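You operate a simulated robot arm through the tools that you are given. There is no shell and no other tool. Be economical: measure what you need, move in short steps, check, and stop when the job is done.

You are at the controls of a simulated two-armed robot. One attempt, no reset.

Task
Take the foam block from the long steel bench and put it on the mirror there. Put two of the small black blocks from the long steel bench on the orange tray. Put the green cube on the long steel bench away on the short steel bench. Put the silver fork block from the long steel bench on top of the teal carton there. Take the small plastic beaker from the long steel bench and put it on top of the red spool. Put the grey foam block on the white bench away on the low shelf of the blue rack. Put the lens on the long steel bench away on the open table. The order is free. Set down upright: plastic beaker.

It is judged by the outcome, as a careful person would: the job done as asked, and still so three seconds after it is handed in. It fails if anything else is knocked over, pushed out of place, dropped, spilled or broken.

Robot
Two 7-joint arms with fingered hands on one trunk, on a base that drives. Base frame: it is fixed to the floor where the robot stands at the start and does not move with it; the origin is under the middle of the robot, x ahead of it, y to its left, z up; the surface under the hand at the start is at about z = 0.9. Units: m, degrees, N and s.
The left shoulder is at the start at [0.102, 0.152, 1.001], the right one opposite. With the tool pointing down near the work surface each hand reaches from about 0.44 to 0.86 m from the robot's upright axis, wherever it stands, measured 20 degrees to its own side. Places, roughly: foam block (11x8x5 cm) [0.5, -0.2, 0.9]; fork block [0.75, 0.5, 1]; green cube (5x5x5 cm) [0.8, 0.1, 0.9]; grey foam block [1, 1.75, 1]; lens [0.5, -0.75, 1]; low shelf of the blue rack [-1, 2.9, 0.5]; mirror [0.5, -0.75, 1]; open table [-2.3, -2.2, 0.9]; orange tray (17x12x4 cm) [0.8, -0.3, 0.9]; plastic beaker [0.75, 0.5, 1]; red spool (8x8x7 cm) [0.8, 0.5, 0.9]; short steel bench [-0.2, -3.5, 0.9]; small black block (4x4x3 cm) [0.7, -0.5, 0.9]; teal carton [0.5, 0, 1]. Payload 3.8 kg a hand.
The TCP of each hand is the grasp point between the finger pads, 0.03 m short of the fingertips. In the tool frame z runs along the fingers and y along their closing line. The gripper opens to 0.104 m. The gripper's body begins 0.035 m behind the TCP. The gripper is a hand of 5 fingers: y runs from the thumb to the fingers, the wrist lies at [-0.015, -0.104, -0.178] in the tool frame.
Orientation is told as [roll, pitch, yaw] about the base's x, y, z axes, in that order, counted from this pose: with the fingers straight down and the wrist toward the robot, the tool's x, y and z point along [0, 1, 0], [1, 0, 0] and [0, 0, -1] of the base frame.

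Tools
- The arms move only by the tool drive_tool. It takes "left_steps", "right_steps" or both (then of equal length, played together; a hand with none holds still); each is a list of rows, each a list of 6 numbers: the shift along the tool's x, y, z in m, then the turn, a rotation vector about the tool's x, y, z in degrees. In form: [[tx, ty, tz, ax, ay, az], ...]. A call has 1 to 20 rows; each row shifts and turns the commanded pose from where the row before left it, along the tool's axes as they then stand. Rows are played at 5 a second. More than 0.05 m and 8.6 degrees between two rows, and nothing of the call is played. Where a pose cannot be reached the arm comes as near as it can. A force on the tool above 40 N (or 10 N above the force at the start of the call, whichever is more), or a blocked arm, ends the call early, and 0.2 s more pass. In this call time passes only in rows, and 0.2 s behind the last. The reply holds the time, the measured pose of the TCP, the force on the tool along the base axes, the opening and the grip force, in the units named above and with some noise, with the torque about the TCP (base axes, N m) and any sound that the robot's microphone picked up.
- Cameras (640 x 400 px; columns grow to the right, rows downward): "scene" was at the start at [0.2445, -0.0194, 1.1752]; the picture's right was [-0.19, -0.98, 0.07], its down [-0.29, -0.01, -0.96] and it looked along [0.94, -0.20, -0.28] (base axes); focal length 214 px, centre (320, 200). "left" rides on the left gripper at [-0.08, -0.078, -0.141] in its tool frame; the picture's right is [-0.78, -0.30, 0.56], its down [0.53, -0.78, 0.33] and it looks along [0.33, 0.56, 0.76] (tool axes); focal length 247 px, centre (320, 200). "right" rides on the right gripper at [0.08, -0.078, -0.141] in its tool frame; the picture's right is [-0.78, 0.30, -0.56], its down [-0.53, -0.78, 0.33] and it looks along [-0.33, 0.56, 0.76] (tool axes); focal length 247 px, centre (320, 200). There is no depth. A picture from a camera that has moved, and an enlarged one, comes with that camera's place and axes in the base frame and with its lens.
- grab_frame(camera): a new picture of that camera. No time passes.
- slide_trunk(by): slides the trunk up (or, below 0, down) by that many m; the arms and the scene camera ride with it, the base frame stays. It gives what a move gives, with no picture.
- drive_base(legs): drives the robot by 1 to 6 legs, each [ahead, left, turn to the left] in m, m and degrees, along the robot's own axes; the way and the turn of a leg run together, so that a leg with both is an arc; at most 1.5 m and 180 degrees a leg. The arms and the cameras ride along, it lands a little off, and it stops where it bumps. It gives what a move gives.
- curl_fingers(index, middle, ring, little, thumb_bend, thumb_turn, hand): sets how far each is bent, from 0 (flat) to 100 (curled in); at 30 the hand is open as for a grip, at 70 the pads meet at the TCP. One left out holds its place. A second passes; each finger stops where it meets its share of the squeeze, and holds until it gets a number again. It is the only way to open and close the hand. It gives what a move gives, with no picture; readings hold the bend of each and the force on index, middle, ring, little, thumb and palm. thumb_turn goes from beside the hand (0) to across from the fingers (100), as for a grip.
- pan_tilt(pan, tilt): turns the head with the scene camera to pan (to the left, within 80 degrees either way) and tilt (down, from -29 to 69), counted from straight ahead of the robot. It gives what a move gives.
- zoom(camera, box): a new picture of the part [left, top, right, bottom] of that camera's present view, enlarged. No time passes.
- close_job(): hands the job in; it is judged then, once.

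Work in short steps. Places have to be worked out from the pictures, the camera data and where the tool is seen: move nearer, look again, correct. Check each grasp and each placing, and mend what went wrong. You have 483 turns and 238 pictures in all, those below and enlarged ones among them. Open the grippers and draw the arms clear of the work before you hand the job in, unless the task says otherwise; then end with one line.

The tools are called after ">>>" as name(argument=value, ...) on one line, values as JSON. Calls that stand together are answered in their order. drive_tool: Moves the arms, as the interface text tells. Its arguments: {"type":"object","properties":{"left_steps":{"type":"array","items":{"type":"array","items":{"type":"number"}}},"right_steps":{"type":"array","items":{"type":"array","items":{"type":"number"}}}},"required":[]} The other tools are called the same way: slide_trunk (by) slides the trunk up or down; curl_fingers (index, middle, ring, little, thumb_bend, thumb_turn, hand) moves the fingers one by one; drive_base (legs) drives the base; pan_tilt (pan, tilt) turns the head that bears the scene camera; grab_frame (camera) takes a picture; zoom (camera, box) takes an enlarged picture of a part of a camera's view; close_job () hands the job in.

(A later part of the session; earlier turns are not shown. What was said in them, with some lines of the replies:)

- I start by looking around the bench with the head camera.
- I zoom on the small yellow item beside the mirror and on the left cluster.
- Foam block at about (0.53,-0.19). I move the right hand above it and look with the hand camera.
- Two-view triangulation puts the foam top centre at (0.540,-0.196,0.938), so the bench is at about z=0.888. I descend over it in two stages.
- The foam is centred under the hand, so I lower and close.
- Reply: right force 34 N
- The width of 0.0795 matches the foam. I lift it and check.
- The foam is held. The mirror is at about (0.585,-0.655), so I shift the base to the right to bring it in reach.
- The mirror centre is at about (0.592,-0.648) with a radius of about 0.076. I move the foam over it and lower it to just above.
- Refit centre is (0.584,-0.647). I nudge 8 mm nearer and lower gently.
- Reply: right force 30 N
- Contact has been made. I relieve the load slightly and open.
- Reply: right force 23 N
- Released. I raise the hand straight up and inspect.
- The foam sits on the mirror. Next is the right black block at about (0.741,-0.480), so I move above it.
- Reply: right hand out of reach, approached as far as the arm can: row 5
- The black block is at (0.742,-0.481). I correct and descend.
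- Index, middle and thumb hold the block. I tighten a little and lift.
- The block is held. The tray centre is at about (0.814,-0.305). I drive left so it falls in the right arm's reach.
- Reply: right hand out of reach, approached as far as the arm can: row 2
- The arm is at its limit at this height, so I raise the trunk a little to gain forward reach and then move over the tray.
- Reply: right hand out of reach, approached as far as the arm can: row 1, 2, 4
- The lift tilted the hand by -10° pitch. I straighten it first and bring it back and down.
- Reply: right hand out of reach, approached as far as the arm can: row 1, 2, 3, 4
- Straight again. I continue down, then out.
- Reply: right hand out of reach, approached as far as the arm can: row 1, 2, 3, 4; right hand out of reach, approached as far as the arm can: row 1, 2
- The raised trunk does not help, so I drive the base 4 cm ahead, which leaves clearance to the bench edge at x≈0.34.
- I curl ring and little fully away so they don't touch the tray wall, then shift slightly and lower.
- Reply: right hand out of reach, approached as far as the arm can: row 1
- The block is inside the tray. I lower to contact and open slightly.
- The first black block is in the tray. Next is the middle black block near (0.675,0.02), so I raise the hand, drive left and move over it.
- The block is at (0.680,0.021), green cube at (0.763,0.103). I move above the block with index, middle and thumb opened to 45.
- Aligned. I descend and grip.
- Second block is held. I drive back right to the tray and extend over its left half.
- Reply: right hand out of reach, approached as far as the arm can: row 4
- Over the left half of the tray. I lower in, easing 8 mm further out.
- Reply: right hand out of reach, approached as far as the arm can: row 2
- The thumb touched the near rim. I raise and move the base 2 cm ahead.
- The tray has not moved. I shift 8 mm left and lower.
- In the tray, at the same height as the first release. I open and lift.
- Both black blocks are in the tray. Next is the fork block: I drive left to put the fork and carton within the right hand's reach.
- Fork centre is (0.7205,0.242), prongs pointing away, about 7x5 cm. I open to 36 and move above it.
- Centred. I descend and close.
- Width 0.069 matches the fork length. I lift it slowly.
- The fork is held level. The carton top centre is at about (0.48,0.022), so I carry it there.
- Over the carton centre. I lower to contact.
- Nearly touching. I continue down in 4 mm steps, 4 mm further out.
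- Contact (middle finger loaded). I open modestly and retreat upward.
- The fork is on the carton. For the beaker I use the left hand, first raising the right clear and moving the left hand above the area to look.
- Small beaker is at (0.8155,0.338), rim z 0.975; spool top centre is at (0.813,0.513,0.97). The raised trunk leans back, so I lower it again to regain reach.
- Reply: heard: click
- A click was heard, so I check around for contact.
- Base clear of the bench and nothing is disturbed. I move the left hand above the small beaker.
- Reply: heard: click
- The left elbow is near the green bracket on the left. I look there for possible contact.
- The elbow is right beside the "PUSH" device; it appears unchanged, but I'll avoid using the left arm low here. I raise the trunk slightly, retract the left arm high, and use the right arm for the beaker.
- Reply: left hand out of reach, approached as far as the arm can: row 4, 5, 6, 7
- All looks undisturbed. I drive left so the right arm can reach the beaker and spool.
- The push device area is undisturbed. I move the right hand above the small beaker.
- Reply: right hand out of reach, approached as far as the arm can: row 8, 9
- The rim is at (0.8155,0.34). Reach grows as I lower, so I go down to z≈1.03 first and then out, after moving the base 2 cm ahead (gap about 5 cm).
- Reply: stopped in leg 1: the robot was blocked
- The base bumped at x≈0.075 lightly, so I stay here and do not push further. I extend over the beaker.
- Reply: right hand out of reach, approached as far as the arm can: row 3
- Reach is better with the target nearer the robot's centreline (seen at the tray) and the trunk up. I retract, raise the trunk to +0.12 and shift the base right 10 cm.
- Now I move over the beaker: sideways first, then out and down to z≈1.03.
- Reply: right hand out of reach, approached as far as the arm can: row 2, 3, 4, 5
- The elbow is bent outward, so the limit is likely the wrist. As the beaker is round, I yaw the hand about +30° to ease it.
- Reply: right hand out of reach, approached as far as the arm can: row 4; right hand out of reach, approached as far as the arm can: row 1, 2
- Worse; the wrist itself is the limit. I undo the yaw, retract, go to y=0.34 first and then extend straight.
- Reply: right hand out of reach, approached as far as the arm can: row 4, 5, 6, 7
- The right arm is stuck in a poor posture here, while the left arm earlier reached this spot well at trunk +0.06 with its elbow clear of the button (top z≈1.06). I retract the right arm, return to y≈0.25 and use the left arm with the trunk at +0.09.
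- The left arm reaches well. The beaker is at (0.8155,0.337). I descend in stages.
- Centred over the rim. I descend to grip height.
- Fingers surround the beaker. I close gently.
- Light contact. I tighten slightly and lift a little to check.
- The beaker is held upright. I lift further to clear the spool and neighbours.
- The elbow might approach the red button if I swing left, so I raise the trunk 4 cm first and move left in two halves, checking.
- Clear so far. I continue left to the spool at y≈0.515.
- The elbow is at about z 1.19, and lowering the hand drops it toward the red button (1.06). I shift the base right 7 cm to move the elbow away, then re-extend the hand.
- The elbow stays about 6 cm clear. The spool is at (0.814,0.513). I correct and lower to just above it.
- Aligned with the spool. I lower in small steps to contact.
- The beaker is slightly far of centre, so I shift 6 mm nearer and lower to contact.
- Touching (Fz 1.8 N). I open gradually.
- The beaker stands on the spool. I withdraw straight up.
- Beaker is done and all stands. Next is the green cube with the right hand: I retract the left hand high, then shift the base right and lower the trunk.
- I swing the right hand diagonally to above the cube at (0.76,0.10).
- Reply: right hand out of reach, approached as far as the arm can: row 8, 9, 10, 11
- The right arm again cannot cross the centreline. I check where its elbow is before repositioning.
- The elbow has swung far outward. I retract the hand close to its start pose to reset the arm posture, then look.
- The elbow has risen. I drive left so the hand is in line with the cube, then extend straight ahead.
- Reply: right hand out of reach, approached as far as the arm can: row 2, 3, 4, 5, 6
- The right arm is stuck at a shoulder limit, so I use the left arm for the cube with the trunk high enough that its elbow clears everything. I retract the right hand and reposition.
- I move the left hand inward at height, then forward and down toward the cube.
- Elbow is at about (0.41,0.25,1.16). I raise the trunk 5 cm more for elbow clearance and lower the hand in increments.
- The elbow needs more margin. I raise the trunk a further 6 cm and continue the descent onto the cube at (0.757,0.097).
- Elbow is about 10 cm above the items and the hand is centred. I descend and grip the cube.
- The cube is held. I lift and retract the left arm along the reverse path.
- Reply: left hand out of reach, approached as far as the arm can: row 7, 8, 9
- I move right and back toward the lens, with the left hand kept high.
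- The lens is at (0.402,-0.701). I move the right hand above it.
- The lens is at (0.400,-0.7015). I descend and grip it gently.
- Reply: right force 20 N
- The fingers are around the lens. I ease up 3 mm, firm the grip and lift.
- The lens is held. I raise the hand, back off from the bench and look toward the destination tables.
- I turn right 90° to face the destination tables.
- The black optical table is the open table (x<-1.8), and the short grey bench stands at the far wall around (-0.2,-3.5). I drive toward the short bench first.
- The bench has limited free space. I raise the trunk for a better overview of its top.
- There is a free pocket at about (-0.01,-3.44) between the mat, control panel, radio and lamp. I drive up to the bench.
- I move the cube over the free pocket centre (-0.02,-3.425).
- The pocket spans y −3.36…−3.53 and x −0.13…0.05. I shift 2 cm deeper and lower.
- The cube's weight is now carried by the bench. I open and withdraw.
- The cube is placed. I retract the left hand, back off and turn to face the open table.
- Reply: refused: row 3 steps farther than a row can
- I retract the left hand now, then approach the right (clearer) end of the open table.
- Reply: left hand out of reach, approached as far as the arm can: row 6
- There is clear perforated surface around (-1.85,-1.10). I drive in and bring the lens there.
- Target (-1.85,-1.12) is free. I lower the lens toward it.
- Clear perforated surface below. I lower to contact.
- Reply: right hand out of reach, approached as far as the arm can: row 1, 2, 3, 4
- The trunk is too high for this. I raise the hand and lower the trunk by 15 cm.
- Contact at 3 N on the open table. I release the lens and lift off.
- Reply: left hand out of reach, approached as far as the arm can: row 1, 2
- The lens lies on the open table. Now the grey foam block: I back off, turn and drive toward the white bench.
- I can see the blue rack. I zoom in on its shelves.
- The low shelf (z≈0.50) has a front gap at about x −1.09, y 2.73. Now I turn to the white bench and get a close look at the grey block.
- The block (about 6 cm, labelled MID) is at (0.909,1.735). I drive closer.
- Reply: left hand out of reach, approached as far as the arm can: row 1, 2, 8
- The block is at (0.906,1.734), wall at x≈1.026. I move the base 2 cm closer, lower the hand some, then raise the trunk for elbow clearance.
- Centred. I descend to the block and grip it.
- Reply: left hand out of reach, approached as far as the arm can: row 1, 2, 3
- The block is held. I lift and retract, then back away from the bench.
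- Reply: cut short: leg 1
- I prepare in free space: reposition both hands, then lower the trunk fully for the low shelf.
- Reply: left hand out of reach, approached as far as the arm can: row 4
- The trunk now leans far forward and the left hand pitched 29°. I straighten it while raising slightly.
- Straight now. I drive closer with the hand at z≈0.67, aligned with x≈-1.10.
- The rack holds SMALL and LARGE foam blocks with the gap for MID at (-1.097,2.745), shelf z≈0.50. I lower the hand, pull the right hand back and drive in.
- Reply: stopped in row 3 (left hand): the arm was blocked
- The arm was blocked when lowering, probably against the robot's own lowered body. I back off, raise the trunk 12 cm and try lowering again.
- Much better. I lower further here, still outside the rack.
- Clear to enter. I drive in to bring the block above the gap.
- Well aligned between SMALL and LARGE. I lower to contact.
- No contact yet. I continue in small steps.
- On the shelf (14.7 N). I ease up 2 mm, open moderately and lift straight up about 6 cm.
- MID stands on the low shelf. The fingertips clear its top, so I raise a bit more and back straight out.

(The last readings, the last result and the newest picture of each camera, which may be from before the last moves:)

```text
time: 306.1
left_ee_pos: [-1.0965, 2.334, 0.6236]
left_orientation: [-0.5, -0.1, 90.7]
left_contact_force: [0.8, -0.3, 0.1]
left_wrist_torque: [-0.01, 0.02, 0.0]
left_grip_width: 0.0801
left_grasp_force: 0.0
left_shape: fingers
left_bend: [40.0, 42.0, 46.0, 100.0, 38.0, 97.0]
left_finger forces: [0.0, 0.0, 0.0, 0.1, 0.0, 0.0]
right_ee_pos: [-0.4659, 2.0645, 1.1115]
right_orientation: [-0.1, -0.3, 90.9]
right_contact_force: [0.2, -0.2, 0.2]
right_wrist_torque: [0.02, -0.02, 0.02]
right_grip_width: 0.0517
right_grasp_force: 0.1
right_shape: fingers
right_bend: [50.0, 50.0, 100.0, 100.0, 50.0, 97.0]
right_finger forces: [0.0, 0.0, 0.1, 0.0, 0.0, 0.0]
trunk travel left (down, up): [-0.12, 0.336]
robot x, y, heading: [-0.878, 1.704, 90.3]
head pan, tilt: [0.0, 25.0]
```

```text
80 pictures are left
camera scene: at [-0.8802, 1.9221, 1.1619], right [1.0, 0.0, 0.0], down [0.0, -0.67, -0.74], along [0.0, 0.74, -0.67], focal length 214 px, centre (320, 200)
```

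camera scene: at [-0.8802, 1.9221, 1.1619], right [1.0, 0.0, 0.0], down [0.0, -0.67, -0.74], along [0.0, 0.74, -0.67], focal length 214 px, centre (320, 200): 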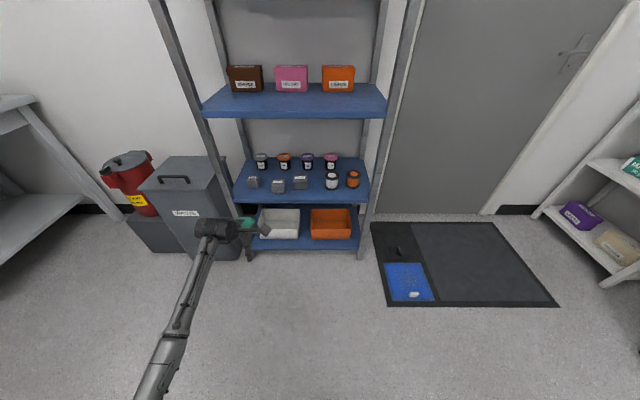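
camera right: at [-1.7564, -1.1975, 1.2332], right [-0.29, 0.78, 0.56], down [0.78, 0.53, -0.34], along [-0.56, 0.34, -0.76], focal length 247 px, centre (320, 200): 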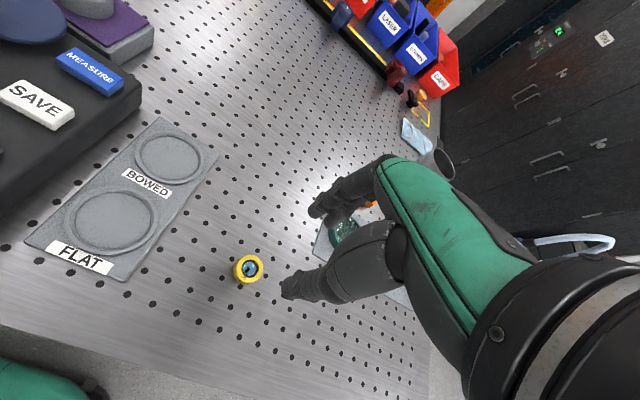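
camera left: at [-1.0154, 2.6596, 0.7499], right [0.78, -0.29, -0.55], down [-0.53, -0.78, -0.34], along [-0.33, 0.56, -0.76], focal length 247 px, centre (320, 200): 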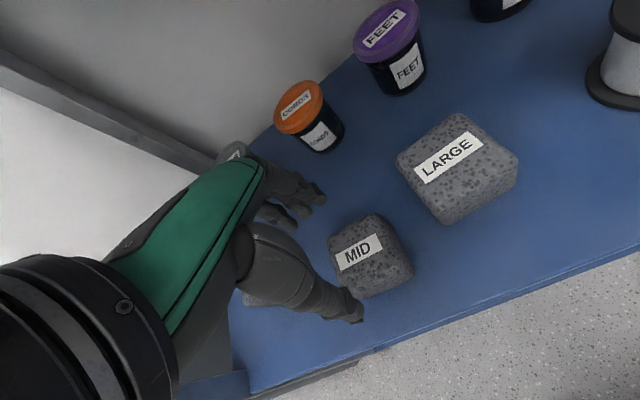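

Placed. I open both hands, bring the left arm up, and go check the long bench once more before handing in.

>>> curl_fingers(hand="left", index=30, middle=30, ring=30, little=30, thumb_bend=30)

>>> curl_fingers(hand="right", index=30, middle=30, ring=30, little=30, thumb_bend=30)

>>> drive_tool(left_steps=[[0, -0.02, -0.04, 0, 0, 0], [0, -0.03, -0.04, 0, 0, 0], [0, -0.03, -0.04, 0, 0, 0], [0, -0.03, -0.04, 0, 0, 0], [0, -0.02, -0.045, 0, 0, 0], [0, 0, -0.045, 0, 0, 0], [0, 0, -0.045, 0, 0, 0], [0, 0, -0.045, 0, 0, 0]])

>>> drive_base(legs=[[-1.3, 0, 0], [0, 0, -90]])

>>> pan_tilt(pan=0, tilt=20)

>>> grab_frame(camera="scene")

```text
time: 307.1
left_ee_pos: [-1.0964, 2.3341, 0.6227]
left_orientation: [-0.4, -0.1, 90.5]
left_contact_force: [-0.8, -0.2, -0.3]
left_wrist_torque: [0.0, -0.02, -0.01]
left_grip_width: 0.1028
left_grasp_force: 0.2
left_shape: fingers
left_bend: [30.0, 30.0, 30.0, 30.0, 30.0, 97.0]
left_finger forces: [0.1, 0.0, 0.1, 0.1, 0.0, 0.1]
right_ee_pos: [-0.4654, 2.0659, 1.1113]
right_orientation: [-0.1, -0.4, 90.9]
right_contact_force: [-0.1, 0.4, 0.0]
right_wrist_torque: [-0.01, 0.01, 0.02]
right_grip_width: 0.0518
right_grasp_force: 0.0
right_shape: fingers
right_bend: [50.0, 50.0, 100.0, 100.0, 50.0, 97.0]
right_finger forces: [0.1, 0.0, 0.0, 0.0, 0.0, 0.0]
trunk travel left (down, up): [-0.12, 0.336]
robot x, y, heading: [-0.8812, 1.7034, 90.3]
head pan, tilt: [0.0, 25.0]
```

```text
time: 308.1
left_ee_pos: [-1.0956, 2.3342, 0.6228]
left_orientation: [-0.5, -0.1, 90.5]
left_contact_force: [0.8, -0.5, -0.3]
left_wrist_torque: [-0.02, 0.04, 0.0]
left_grip_width: 0.1027
left_grasp_force: 0.0
left_shape: fingers
left_bend: [30.0, 30.0, 30.0, 30.0, 30.0, 97.0]
left_finger forces: [0.0, 0.1, 0.1, 0.0, 0.0, 0.1]
right_ee_pos: [-0.4652, 2.0648, 1.1123]
right_orientation: [-0.1, -0.4, 90.8]
right_contact_force: [0.9, -0.8, -0.3]
right_wrist_torque: [-0.02, -0.01, 0.01]
right_grip_width: 0.1029
right_grasp_force: 0.1
right_shape: fingers
right_bend: [30.0, 30.0, 30.0, 30.0, 30.0, 97.0]
right_finger forces: [0.0, 0.0, 0.1, 0.0, 0.0, 0.1]
trunk travel left (down, up): [-0.12, 0.336]
robot x, y, heading: [-0.8818, 1.7042, 90.3]
head pan, tilt: [0.0, 25.0]
```

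```text
time: 309.9
left_ee_pos: [-1.0982, 2.2032, 0.9615]
left_orientation: [-0.4, -0.1, 90.7]
left_contact_force: [0.1, 0.1, -0.1]
left_wrist_torque: [-0.01, 0.01, -0.02]
left_grip_width: 0.103
left_grasp_force: 0.1
left_shape: fingers
left_bend: [30.0, 30.0, 30.0, 30.0, 30.0, 97.0]
left_finger forces: [0.0, 0.1, 0.0, 0.0, 0.0, 0.1]
right_ee_pos: [-0.4652, 2.063, 1.1113]
right_orientation: [-0.2, -0.4, 90.9]
right_contact_force: [-0.2, 0.3, -0.1]
right_wrist_torque: [0.04, 0.0, 0.0]
right_grip_width: 0.1026
right_grasp_force: 0.1
right_shape: fingers
right_bend: [30.0, 30.0, 30.0, 30.0, 30.0, 97.0]
right_finger forces: [0.0, 0.0, 0.1, 0.0, 0.0, 0.1]
trunk travel left (down, up): [-0.12, 0.336]
robot x, y, heading: [-0.878, 1.7079, 90.3]
head pan, tilt: [0.0, 25.0]
```

```text
time: 320.2
left_ee_pos: [-0.3746, 0.6283, 0.9616]
left_orientation: [-0.5, -0.1, 0.6]
left_contact_force: [-0.9, -0.5, -0.3]
left_wrist_torque: [0.02, 0.02, 0.0]
left_grip_width: 0.1028
left_grasp_force: 0.0
left_shape: fingers
left_bend: [30.0, 30.0, 30.0, 30.0, 30.0, 97.0]
left_finger forces: [0.0, 0.0, 0.1, 0.1, 0.1, 0.1]
right_ee_pos: [-0.516, -0.0038, 1.1121]
right_orientation: [-0.1, -0.3, 0.7]
right_contact_force: [0.2, 0.5, -1.1]
right_wrist_torque: [0.01, 0.0, 0.02]
right_grip_width: 0.1028
right_grasp_force: 0.1
right_shape: fingers
right_bend: [30.0, 30.0, 30.0, 30.0, 30.0, 97.0]
right_finger forces: [0.1, 0.0, 0.1, 0.0, 0.0, 0.1]
trunk travel left (down, up): [-0.12, 0.336]
robot x, y, heading: [-0.8788, 0.4123, 0.1]
head pan, tilt: [0.0, 25.0]
```

```text
time: 320.9
left_ee_pos: [-0.3743, 0.628, 0.9619]
left_orientation: [-0.4, -0.2, 0.5]
left_contact_force: [0.3, -0.7, -0.5]
left_wrist_torque: [-0.04, 0.01, 0.0]
left_grip_width: 0.103
left_grasp_force: 0.0
left_shape: fingers
left_bend: [30.0, 30.0, 30.0, 30.0, 30.0, 97.0]
left_finger forces: [0.1, 0.1, 0.1, 0.0, 0.1, 0.1]
right_ee_pos: [-0.5156, -0.0045, 1.1112]
right_orientation: [-0.1, -0.4, 0.8]
right_contact_force: [-0.3, -0.3, -0.2]
right_wrist_torque: [0.04, -0.01, 0.0]
right_grip_width: 0.103
right_grasp_force: 0.1
right_shape: fingers
right_bend: [30.0, 30.0, 30.0, 30.0, 30.0, 97.0]
right_finger forces: [0.0, 0.0, 0.0, 0.0, 0.1, 0.0]
trunk travel left (down, up): [-0.12, 0.336]
robot x, y, heading: [-0.8732, 0.4097, 0.2]
head pan, tilt: [0.0, 20.0]
```

```text
79 pictures are left
camera scene: at [-0.6517, 0.4106, 1.1692], right [0.0, -1.0, 0.0], down [-0.6, 0.0, -0.8], along [0.8, 0.0, -0.6], focal length 214 px, centre (320, 200)
```

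scene: 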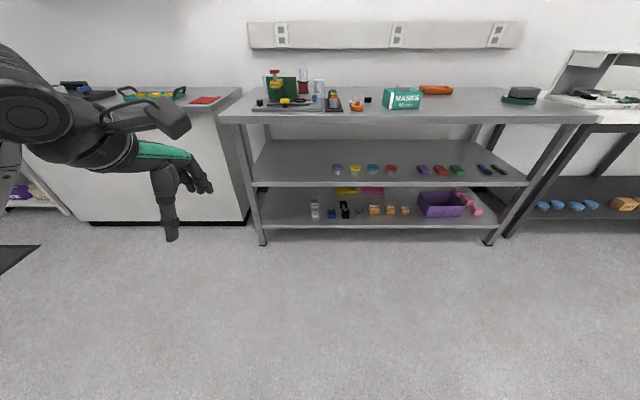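

>>> slide_trunk(by=0.25)

>>> zoom(camera="scene", box=[230, 60, 400, 180])

>>> zoom(camera="scene", box=[380, 60, 580, 180])

```text
time: 323.4
left_ee_pos: [-0.3763, 0.6276, 1.2107]
left_orientation: [-0.5, 0.0, 0.5]
left_contact_force: [0.2, -0.4, -0.3]
left_wrist_torque: [0.02, 0.01, -0.02]
left_grip_width: 0.1031
left_grasp_force: 0.1
left_shape: fingers
left_bend: [30.0, 30.0, 30.0, 30.0, 30.0, 97.0]
left_finger forces: [0.0, 0.1, 0.0, 0.0, 0.0, 0.1]
right_ee_pos: [-0.5154, -0.0039, 1.3615]
right_orientation: [-0.2, -0.4, 0.8]
right_contact_force: [-0.3, -1.1, 0.5]
right_wrist_torque: [0.01, -0.01, -0.03]
right_grip_width: 0.1029
right_grasp_force: 0.1
right_shape: fingers
right_bend: [30.0, 30.0, 30.0, 30.0, 30.0, 97.0]
right_finger forces: [0.1, 0.0, 0.0, 0.0, 0.0, 0.0]
trunk travel left (down, up): [-0.37, 0.086]
robot x, y, heading: [-0.8755, 0.4095, -0.1]
head pan, tilt: [0.0, 20.0]
```

```text
3.33 times, centred on (315, 120) of scene
camera zoom: at [-0.7719, 0.4104, 1.4723], right [0.0, -1.0, 0.0], down [-0.36, 0.0, -0.93], along [0.93, 0.0, -0.36], focal length 715 px, centre (337, 467)
```

zoom: 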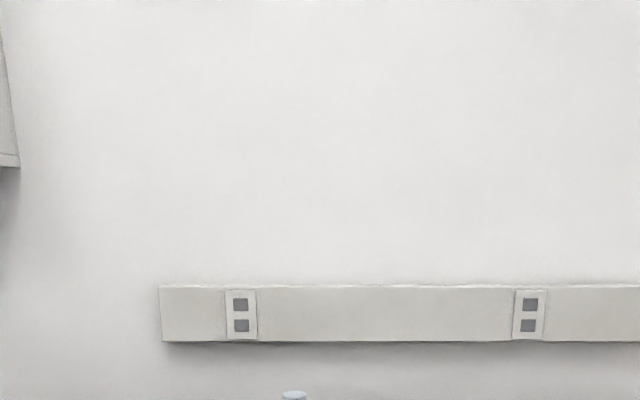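

```text
3.20 times, centred on (480, 120) of scene
camera zoom: at [-0.7719, 0.4104, 1.4723], right [0.0, -1.0, 0.0], down [-0.36, 0.0, -0.93], along [0.93, 0.0, -0.36], focal length 686 px, centre (-192, 456)
```

zoom: 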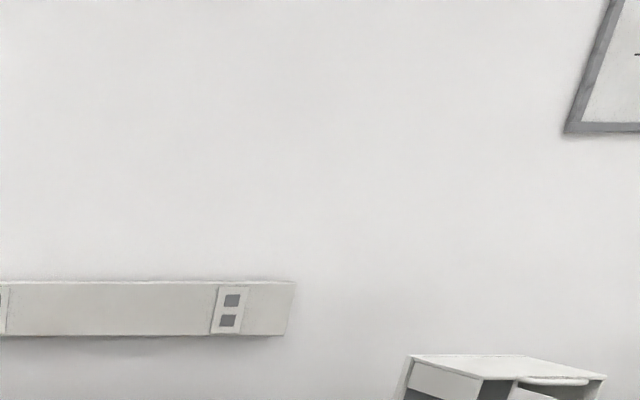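

The view rose with the trunk, so I zoom lower.

>>> zoom(camera="scene", box=[230, 160, 400, 270])

>>> zoom(camera="scene", box=[380, 150, 580, 280])

```text
3.64 times, centred on (315, 215) of scene
camera zoom: at [-0.7719, 0.4104, 1.4723], right [0.0, -1.0, 0.0], down [-0.36, 0.0, -0.93], along [0.93, 0.0, -0.36], focal length 780 px, centre (338, 146)
```

zoom: 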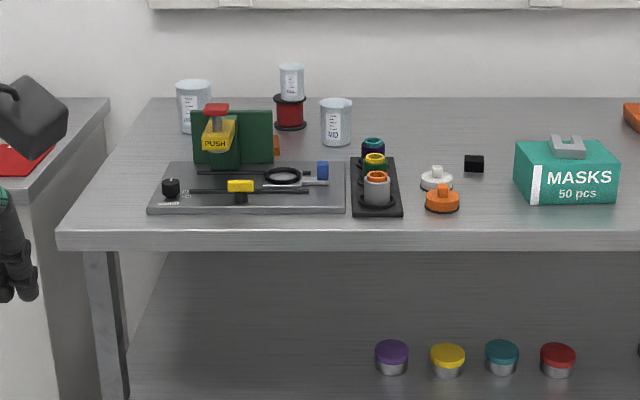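

```text
3.08 times, centred on (480, 215) of scene
camera zoom: at [-0.7719, 0.4104, 1.4723], right [0.0, -1.0, 0.0], down [-0.36, 0.0, -0.93], along [0.93, 0.0, -0.36], focal length 660 px, centre (-172, 154)
```

zoom: 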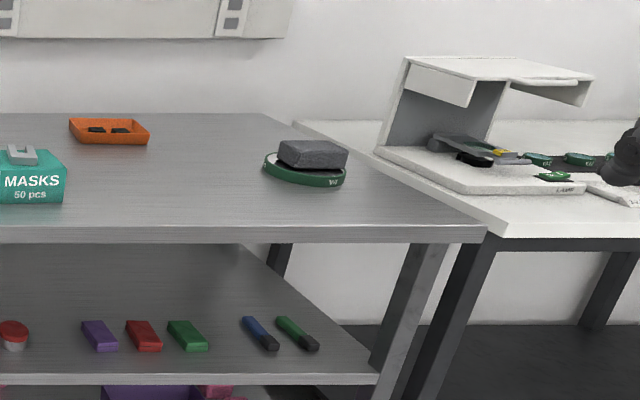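

Everything is in place on the long bench, both hands are open and clear. I hand in.

>>> close_job()

```text
The job is handed in.
```

All seven placements were made and the job is handed in. While the left arm was moving near the "PUSH" device on the long bench, two clicks were heard, so its elbow may have brushed it. The device looked unchanged in every later picture.
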